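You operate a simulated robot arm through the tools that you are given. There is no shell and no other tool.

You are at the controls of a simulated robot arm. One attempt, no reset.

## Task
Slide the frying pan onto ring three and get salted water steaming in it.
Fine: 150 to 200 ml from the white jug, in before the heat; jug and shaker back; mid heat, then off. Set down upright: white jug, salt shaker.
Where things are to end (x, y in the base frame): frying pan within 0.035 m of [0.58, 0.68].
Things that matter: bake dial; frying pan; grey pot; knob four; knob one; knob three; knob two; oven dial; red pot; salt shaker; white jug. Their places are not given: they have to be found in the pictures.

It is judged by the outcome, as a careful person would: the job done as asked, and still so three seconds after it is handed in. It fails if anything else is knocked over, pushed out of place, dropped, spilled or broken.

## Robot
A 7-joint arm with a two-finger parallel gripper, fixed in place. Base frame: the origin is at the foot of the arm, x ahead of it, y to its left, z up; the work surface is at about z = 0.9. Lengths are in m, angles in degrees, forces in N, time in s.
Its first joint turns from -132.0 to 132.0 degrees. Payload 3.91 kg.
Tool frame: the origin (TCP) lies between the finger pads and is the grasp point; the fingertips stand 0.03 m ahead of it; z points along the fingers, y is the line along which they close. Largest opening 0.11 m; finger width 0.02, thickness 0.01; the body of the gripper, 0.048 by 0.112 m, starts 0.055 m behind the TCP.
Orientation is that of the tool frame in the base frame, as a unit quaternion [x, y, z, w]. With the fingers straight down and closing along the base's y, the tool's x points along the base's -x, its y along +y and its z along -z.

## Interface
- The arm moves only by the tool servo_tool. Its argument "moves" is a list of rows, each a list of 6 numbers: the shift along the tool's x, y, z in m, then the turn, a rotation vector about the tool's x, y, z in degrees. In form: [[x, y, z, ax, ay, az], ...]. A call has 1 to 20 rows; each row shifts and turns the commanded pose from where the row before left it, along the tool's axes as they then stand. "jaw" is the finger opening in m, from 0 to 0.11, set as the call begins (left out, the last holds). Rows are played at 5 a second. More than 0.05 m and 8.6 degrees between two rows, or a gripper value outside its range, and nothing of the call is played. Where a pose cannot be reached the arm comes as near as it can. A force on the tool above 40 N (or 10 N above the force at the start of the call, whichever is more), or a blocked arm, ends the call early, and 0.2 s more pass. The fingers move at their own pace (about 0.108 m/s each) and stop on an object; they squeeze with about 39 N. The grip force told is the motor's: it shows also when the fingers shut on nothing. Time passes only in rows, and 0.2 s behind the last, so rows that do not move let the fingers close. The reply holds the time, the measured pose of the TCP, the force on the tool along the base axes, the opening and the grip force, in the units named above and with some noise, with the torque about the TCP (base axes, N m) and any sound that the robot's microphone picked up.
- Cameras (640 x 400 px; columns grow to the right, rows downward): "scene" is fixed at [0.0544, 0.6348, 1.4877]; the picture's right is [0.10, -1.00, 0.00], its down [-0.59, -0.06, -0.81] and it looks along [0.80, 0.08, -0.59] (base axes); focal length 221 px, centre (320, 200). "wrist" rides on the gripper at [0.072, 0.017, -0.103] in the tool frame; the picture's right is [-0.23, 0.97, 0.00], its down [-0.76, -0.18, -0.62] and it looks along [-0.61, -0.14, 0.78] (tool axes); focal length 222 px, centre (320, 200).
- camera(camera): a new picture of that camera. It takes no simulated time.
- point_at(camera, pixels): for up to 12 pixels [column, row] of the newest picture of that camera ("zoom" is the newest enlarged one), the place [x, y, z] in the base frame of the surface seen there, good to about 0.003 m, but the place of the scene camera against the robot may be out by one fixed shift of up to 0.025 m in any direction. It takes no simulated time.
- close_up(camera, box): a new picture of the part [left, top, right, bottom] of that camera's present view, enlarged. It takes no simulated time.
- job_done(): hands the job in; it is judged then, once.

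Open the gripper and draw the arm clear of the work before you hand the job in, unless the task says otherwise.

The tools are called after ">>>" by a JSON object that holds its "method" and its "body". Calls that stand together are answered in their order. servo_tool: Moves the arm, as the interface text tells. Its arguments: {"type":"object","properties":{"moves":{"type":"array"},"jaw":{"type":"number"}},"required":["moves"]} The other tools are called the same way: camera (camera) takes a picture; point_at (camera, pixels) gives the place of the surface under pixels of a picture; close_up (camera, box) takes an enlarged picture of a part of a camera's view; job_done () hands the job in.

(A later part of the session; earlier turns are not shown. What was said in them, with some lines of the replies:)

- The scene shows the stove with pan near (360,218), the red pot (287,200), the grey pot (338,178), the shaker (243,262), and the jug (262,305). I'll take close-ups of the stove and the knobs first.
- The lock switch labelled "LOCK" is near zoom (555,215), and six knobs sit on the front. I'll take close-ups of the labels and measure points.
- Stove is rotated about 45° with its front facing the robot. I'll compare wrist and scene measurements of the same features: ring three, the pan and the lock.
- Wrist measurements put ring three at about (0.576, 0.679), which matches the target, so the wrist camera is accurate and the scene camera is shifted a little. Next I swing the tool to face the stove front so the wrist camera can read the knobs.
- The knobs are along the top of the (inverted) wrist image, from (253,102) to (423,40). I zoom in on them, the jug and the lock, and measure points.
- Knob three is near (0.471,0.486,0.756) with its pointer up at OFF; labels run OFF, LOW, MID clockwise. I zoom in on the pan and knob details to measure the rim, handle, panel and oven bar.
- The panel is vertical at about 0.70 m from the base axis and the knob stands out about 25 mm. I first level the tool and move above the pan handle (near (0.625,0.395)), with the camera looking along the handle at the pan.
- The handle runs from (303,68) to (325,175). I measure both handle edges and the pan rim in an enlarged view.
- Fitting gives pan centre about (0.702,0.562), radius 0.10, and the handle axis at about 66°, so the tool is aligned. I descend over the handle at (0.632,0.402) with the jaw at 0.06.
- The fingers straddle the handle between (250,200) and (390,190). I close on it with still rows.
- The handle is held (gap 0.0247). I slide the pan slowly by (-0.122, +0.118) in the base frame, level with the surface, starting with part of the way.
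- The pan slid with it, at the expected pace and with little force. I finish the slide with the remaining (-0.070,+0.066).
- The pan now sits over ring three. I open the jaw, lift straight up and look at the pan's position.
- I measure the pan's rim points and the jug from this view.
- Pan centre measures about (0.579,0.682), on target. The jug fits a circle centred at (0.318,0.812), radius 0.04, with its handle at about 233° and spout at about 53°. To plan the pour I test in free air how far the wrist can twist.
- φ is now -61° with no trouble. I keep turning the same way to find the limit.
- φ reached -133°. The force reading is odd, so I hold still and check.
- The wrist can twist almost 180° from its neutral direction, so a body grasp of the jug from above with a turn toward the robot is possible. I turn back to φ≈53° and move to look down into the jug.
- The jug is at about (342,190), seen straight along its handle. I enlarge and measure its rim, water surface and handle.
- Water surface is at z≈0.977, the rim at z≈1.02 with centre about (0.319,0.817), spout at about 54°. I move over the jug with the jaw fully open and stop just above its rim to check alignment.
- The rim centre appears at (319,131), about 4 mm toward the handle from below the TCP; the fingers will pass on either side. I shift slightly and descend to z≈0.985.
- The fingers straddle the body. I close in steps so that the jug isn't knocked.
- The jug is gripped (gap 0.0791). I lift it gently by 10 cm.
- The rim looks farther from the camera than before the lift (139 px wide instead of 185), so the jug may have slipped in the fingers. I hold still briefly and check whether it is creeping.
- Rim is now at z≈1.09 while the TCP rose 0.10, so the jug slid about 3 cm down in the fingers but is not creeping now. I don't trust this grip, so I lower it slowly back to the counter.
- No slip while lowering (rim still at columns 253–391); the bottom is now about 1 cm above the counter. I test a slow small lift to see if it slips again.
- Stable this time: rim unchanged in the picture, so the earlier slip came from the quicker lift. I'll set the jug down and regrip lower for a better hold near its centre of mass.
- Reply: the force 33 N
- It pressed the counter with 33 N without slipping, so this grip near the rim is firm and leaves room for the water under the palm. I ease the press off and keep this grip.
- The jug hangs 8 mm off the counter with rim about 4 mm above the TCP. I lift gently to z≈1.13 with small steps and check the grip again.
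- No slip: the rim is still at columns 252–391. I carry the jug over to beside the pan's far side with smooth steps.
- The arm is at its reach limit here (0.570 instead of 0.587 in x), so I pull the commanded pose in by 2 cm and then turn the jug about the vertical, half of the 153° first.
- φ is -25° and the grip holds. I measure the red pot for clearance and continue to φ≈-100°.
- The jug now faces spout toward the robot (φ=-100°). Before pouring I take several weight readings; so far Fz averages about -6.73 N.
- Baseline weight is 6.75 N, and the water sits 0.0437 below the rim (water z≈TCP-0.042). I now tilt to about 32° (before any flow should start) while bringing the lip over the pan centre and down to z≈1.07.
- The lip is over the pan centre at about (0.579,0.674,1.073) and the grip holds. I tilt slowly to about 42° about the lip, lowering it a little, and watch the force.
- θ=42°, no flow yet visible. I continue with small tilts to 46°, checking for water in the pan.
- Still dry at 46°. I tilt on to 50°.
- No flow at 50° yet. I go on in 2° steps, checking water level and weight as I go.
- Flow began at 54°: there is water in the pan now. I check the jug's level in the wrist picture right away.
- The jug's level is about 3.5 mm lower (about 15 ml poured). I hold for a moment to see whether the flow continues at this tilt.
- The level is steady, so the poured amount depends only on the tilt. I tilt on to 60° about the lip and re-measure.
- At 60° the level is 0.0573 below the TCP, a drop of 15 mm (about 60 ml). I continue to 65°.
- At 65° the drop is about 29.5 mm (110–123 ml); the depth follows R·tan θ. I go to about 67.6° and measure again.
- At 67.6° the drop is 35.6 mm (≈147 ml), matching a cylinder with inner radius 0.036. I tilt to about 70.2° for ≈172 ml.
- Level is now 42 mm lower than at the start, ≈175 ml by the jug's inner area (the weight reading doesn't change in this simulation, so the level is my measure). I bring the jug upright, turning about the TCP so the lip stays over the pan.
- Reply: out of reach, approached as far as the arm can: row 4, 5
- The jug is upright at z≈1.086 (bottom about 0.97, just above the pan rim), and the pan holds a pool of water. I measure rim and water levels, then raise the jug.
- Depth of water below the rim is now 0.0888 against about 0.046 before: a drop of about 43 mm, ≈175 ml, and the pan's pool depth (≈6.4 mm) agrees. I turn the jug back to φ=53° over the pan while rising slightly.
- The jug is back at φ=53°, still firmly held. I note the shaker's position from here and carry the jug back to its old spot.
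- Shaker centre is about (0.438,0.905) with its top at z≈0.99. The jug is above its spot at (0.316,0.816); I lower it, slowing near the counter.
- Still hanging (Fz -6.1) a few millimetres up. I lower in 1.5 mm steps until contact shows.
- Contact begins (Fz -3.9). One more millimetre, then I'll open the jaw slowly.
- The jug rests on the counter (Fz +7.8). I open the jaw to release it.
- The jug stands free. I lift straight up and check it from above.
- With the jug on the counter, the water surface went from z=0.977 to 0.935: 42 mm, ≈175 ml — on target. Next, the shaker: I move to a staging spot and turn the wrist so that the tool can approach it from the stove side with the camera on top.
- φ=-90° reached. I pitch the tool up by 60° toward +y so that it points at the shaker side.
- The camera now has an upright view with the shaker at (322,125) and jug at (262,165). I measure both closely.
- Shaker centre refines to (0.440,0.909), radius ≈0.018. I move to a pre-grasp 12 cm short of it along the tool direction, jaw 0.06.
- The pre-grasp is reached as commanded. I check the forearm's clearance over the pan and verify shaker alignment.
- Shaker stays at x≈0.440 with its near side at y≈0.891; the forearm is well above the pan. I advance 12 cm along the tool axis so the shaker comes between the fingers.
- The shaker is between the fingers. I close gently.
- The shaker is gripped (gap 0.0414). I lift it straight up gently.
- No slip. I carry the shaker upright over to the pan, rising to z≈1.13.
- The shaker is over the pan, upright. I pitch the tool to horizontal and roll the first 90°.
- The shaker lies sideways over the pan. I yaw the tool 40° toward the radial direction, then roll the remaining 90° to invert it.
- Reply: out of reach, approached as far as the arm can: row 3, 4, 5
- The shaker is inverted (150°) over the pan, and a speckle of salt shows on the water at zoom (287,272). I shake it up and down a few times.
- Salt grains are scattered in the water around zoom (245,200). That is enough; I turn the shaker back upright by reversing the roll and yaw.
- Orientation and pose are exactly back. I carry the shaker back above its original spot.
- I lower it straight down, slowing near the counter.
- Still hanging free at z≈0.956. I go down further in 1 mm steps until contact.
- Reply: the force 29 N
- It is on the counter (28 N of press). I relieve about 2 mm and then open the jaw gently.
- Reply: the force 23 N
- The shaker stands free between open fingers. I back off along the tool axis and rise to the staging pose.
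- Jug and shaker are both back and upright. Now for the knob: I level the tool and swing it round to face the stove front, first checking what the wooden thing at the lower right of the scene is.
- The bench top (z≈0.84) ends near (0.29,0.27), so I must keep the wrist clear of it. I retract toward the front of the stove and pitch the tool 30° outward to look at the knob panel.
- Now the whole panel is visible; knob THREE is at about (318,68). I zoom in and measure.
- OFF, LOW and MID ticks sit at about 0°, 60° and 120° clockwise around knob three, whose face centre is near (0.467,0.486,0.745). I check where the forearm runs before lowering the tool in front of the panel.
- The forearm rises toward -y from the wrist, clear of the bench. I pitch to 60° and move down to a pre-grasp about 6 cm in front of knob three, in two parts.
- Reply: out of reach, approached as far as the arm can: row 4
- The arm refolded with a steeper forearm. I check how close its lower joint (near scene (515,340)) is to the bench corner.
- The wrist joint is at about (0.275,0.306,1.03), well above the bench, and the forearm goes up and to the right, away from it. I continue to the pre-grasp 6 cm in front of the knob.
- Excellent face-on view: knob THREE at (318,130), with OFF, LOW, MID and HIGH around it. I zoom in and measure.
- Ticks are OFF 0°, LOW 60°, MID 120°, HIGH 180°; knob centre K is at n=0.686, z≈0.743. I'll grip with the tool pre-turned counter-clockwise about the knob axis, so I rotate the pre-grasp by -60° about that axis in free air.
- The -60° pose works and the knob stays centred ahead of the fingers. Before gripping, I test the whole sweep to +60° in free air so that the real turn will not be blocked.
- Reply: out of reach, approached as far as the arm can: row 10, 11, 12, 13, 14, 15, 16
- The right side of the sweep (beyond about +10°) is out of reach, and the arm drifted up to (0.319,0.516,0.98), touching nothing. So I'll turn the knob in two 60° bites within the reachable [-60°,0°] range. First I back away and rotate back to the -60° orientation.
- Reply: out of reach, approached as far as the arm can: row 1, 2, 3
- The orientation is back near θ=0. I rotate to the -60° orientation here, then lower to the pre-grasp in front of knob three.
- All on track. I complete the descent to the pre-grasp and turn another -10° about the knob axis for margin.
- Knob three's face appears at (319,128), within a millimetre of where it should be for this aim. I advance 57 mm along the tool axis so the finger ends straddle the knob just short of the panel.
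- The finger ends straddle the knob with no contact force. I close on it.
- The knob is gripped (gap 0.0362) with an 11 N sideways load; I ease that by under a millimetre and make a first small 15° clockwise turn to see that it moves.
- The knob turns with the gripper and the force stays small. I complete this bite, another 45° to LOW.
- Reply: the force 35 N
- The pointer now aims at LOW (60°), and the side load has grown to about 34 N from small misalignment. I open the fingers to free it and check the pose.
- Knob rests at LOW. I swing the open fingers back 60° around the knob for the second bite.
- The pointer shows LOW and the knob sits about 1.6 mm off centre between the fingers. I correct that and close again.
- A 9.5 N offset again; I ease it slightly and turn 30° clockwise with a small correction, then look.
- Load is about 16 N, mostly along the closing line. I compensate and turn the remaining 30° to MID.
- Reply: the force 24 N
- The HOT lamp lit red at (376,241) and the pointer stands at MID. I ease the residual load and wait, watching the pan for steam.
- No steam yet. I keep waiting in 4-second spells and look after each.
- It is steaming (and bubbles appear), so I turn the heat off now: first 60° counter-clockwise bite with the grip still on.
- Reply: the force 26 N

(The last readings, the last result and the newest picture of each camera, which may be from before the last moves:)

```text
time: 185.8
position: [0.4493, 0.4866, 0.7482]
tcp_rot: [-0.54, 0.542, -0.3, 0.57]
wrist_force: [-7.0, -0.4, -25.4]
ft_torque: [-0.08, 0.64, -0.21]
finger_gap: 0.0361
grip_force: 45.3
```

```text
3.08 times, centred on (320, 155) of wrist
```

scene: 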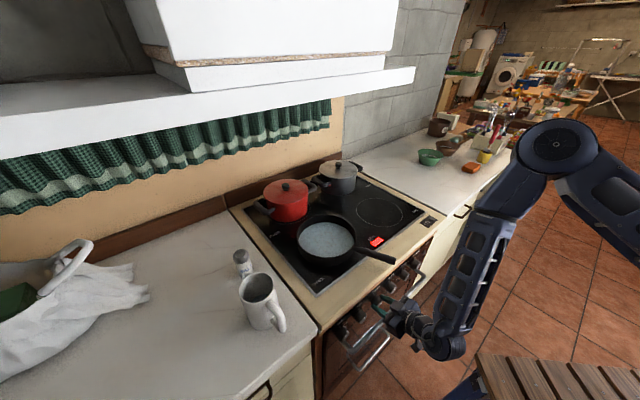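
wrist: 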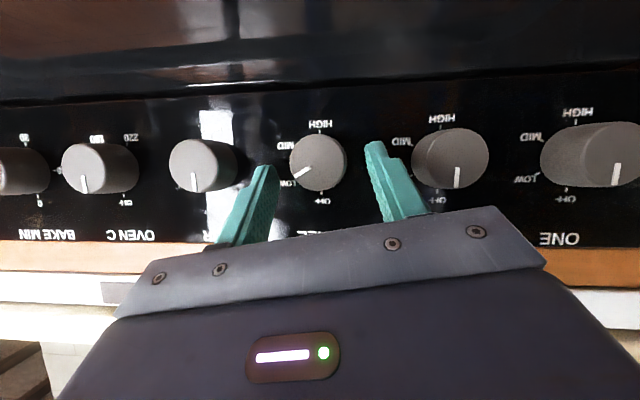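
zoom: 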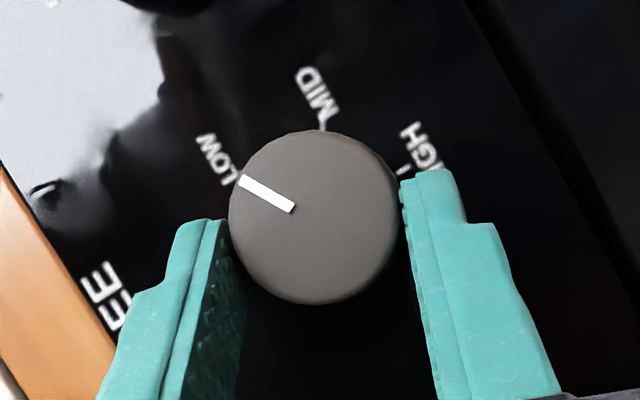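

At LOW now. I open, swing the open fingers forward 60° around the knob, and will regrip.

>>> {"method": "servo_tool", "body": {"moves": [[0, 0, 0, 0, 0, 0], [0, 0, 0, 0, 0, 0], [0, -0.0019, 0, -3.75, 0, 6.495], [0, -0.0019, 0, -3.75, 0, 6.495], [0, -0.0019, 0, -3.75, 0, 6.495], [0, -0.0019, 0, -3.75, 0, 6.495], [0, -0.0019, 0, -3.75, 0, 6.495], [0, -0.0019, 0, -3.75, 0, 6.495], [0, -0.0019, 0, -3.75, 0, 6.495], [0, -0.0019, 0, -3.75, 0, 6.495], [0, 0, 0, 0, 0, 0]], "jaw": 0.06}}

>>> {"method": "close_up", "body": {"camera": "wrist", "box": [240, 90, 400, 220]}}

```text
time: 188.2
position: [0.4577, 0.4797, 0.7591]
tcp_rot: [-0.374, 0.779, 0.123, 0.488]
wrist_force: [0.3, 0.5, 0.5]
ft_torque: [0.0, 0.0, 0.0]
finger_gap: 0.0599
grip_force: 0.1
```

```text
3.08 times, centred on (320, 155) of wrist
```

zoom: 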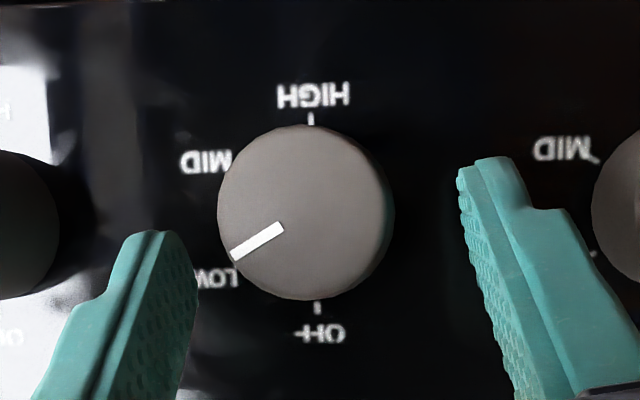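

The knob is at LOW and appears about 2 mm off in both directions. I correct the aim and close.

>>> {"method": "servo_tool", "body": {"moves": [[0.001, -0.001, 0, 0, 0, 0], [0.001, -0.001, 0, 0, 0, 0], [0, 0, 0, 0, 0, 0]]}}

>>> {"method": "servo_tool", "body": {"moves": [[0, 0, 0, 0, 0, 0], [0, 0, 0, 0, 0, 0]], "jaw": 0.0}}

```text
time: 189.0
position: [0.4591, 0.476, 0.7576]
tcp_rot: [-0.375, 0.778, 0.124, 0.488]
wrist_force: [0.2, -0.5, -0.7]
ft_torque: [0.0, 0.0, 0.0]
finger_gap: 0.06
grip_force: 0.1
```

```text
time: 189.6
position: [0.4569, 0.477, 0.7576]
tcp_rot: [-0.373, 0.778, 0.123, 0.489]
wrist_force: [-1.6, 2.1, -2.0]
ft_torque: [0.1, -0.04, 0.0]
finger_gap: 0.0358
grip_force: 44.9
```

Gripped with only about 3 N of load. I turn the last 60° counter-clockwise to OFF.

>>> {"method": "servo_tool", "body": {"moves": [[0, 0.002, 0, 3.75, 0, -6.495], [0, 0.002, 0, 3.75, 0, -6.495], [0, 0.002, 0, 3.75, 0, -6.495], [0, 0.002, 0, 3.75, 0, -6.495], [0, 0.002, 0, 3.75, 0, -6.495], [0, 0.002, 0, 3.75, 0, -6.495], [0, 0.002, 0, 3.75, 0, -6.495], [0, 0.002, 0, 3.75, 0, -6.495], [0, 0, 0, 0, 0, 0]]}}

>>> {"method": "close_up", "body": {"camera": "wrist", "box": [240, 90, 400, 220]}}

>>> {"method": "close_up", "body": {"camera": "scene", "box": [240, 140, 440, 280]}}

```text
time: 191.6
position: [0.4475, 0.4857, 0.7475]
tcp_rot: [-0.54, 0.542, -0.299, 0.571]
wrist_force: [0.6, 5.8, -19.7]
ft_torque: [0.37, 0.66, 0.13]
finger_gap: 0.036
grip_force: 44.9
```

```text
3.08 times, centred on (320, 155) of wrist
```

zoom: 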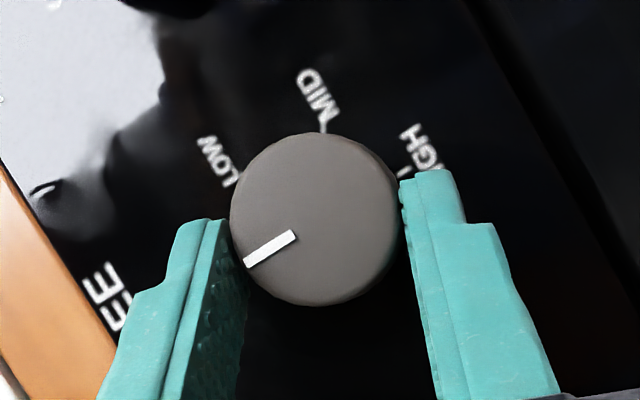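

```text
2.86 times, centred on (340, 210) of scene
```

zoom: 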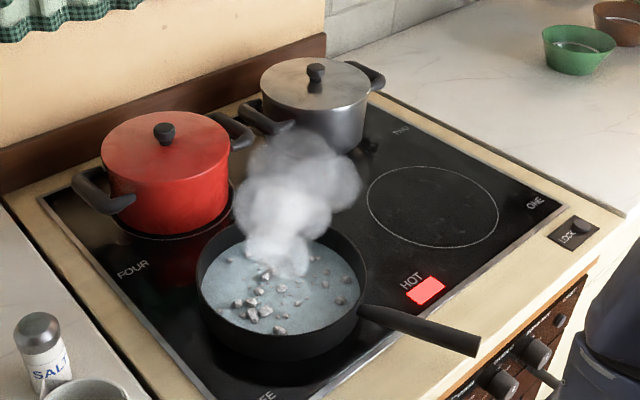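

The pointer looks to be back at OFF; the pan is steaming and the HOT lamp shows residual heat. I release the knob and back off to verify the pointer against the OFF tick.

>>> {"method": "servo_tool", "body": {"moves": [[0, 0, 0, 0, 0, 0], [0, 0, 0, 0, 0, 0], [0, 0, -0.015, 0, 0, 0], [0, 0, -0.02, 0, 0, 0], [0, 0, -0.025, 0, 0, 0], [0, 0, 0, 0, 0, 0]], "jaw": 0.06}}

>>> {"method": "camera", "body": {"camera": "wrist"}}

>>> {"method": "close_up", "body": {"camera": "wrist", "box": [230, 0, 400, 220]}}

>>> {"method": "close_up", "body": {"camera": "wrist", "box": [270, 80, 370, 180]}}

```text
time: 193.0
position: [0.3912, 0.4694, 0.7597]
tcp_rot: [-0.539, 0.542, -0.299, 0.572]
wrist_force: [-0.6, 0.0, -0.6]
ft_torque: [0.01, 0.0, 0.01]
finger_gap: 0.0599
grip_force: 0.1
```

```text
taken
```

wrist: 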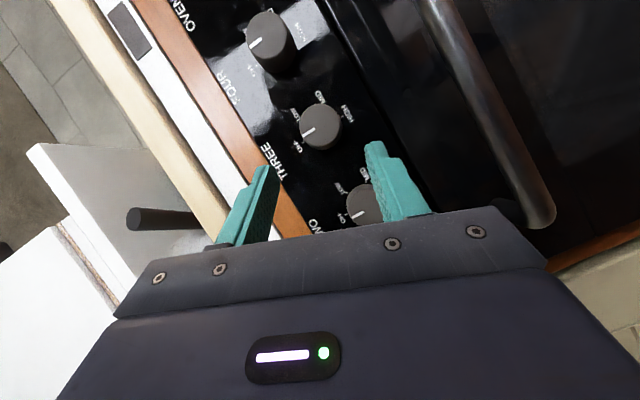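

```text
1.82 times, centred on (315, 110) of wrist
```

zoom: 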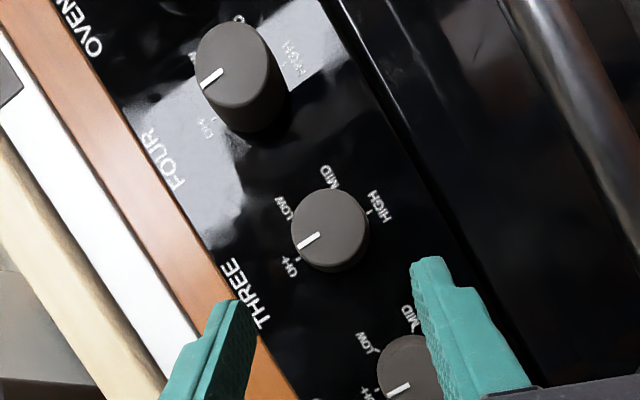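

```text
4.00 times, centred on (320, 130) of wrist
```

zoom: 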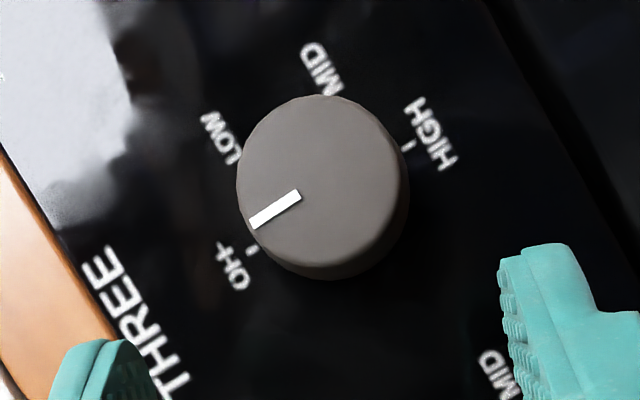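

The pointer aligns with OFF (expected image direction 32.8°, observed about 32–34°). I back away from the panel and rise clear.

>>> {"method": "servo_tool", "body": {"moves": [[0.01, 0, -0.0173, 0, 0, 0], [0.01, 0, -0.0173, 0, 0, 0], [-0.0089, -0.0282, -0.0051, 0, 0, 0], [-0.0089, -0.0282, -0.0051, 0, 0, 0], [-0.0089, -0.0282, -0.0051, 0, 0, 0], [-0.0089, -0.0282, -0.0051, 0, 0, 0], [-0.0089, -0.0282, -0.0051, 0, 0, 0], [-0.0089, -0.0282, -0.0051, 0, 0, 0], [-0.0089, -0.0282, -0.0051, 0, 0, 0], [-0.0089, -0.0282, -0.0051, 0, 0, 0], [0, 0, 0, 0, 0, 0]], "jaw": 0.08}}

>>> {"method": "camera", "body": {"camera": "scene"}}

>>> {"method": "camera", "body": {"camera": "wrist"}}

>>> {"method": "close_up", "body": {"camera": "scene", "box": [200, 140, 440, 350]}}

```text
time: 195.4
position: [0.364, 0.4387, 0.9994]
tcp_rot: [-0.539, 0.543, -0.299, 0.57]
wrist_force: [0.6, -0.1, 0.5]
ft_torque: [0.0, 0.02, -0.02]
finger_gap: 0.0799
grip_force: 0.2
```

```text
taken
```

scene: 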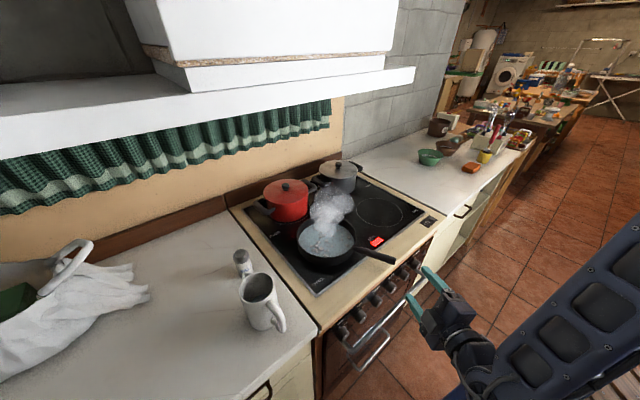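

```text
taken
```

wrist: 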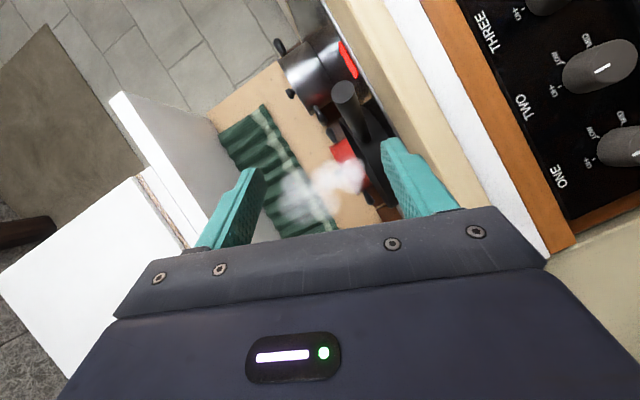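

```text
1.90 times, centred on (320, 245) of scene
```

zoom: 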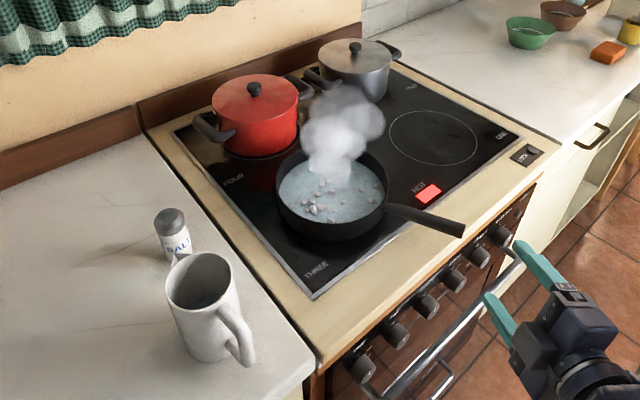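

Everything stands as it should and the pan is steaming. I check all knob pointers in the scene view before finishing.

>>> {"method": "close_up", "body": {"camera": "scene", "box": [320, 250, 430, 350]}}

>>> {"method": "close_up", "body": {"camera": "scene", "box": [365, 260, 425, 310]}}

```text
4.00 times, centred on (375, 300) of scene
```

zoom: 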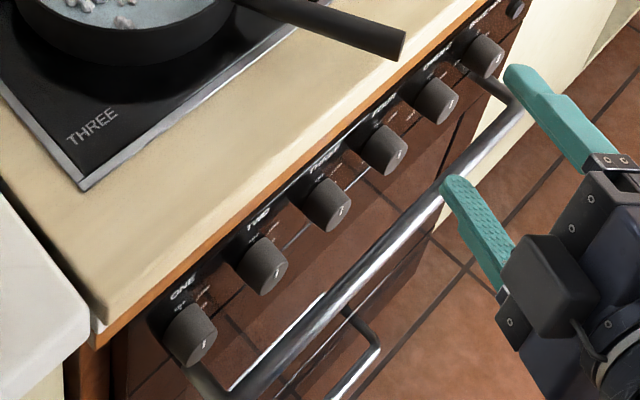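

```text
8.00 times, centred on (395, 285) of scene
```

zoom: 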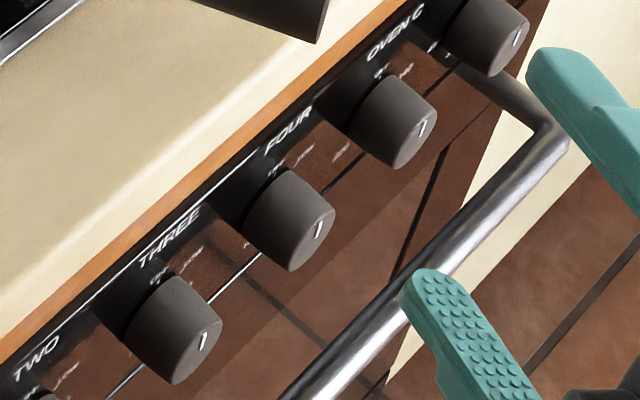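

Knob three's pointer is exactly as at the start (OFF), like the others. I draw the arm a bit further up and back with the gripper open, then finish.

>>> {"method": "servo_tool", "body": {"moves": [[-0.004, -0.0282, -0.012, 0, 0, 0], [-0.004, -0.0282, -0.012, 0, 0, 0], [-0.004, -0.0282, -0.012, 0, 0, 0], [-0.004, -0.0282, -0.012, 0, 0, 0], [0, 0, 0, 0, 0, 0]], "jaw": 0.11}}

>>> {"method": "camera", "body": {"camera": "scene"}}

```text
time: 196.6
position: [0.3433, 0.4138, 1.1175]
tcp_rot: [-0.539, 0.542, -0.299, 0.571]
wrist_force: [0.1, 0.4, -0.2]
ft_torque: [0.0, 0.0, 0.0]
finger_gap: 0.1099
grip_force: 0.1
```

```text
taken
```

scene: 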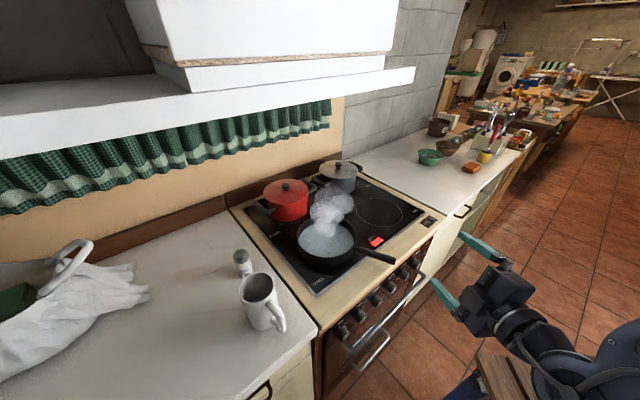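

The final picture shows the pan steaming on ring three, the jug at (262,300) and shaker at (243,262) upright in their places, knob three off, and the arm clear with the gripper open. I hand the job in.

>>> {"method": "job_done", "body": {}}

```text
The job is handed in.
```

The frying pan is on ring three with salted water steaming in it, and the job is handed in. I haven't seen a verdict on it.

- **Pan:** I slid it by the handle. Its centre last measured about (0.579, 0.682), a few millimetres from the target, and nothing touched it after that.
- **Water:** I poured about 175 ml from the white jug before turning on any heat. I got that figure from the jug's water level dropping 42 mm; the weight reading did not change during the pour. My rougher estimates run from about 160 to 185 ml, all inside your range.
- **Salt:** I turned the shaker over above the pan and shook it. Grains were visible in the water before I turned on the heat.
- **Heat:** I turned knob three to MID and back to OFF once steam appeared. It was on for about half a minute, including the turning, and the water began to bubble just before I turned it down. The HOT lamp was still lit from leftover heat when I finished.
- **Jug and shaker:** Both are back at their original spots, upright. The jug slipped about 3 cm in the fingers on the first lift. I set it down and checked the grip before carrying it.

I saw nothing knocked over, moved or spilled. The gripper is open and the arm is clear of the stove.
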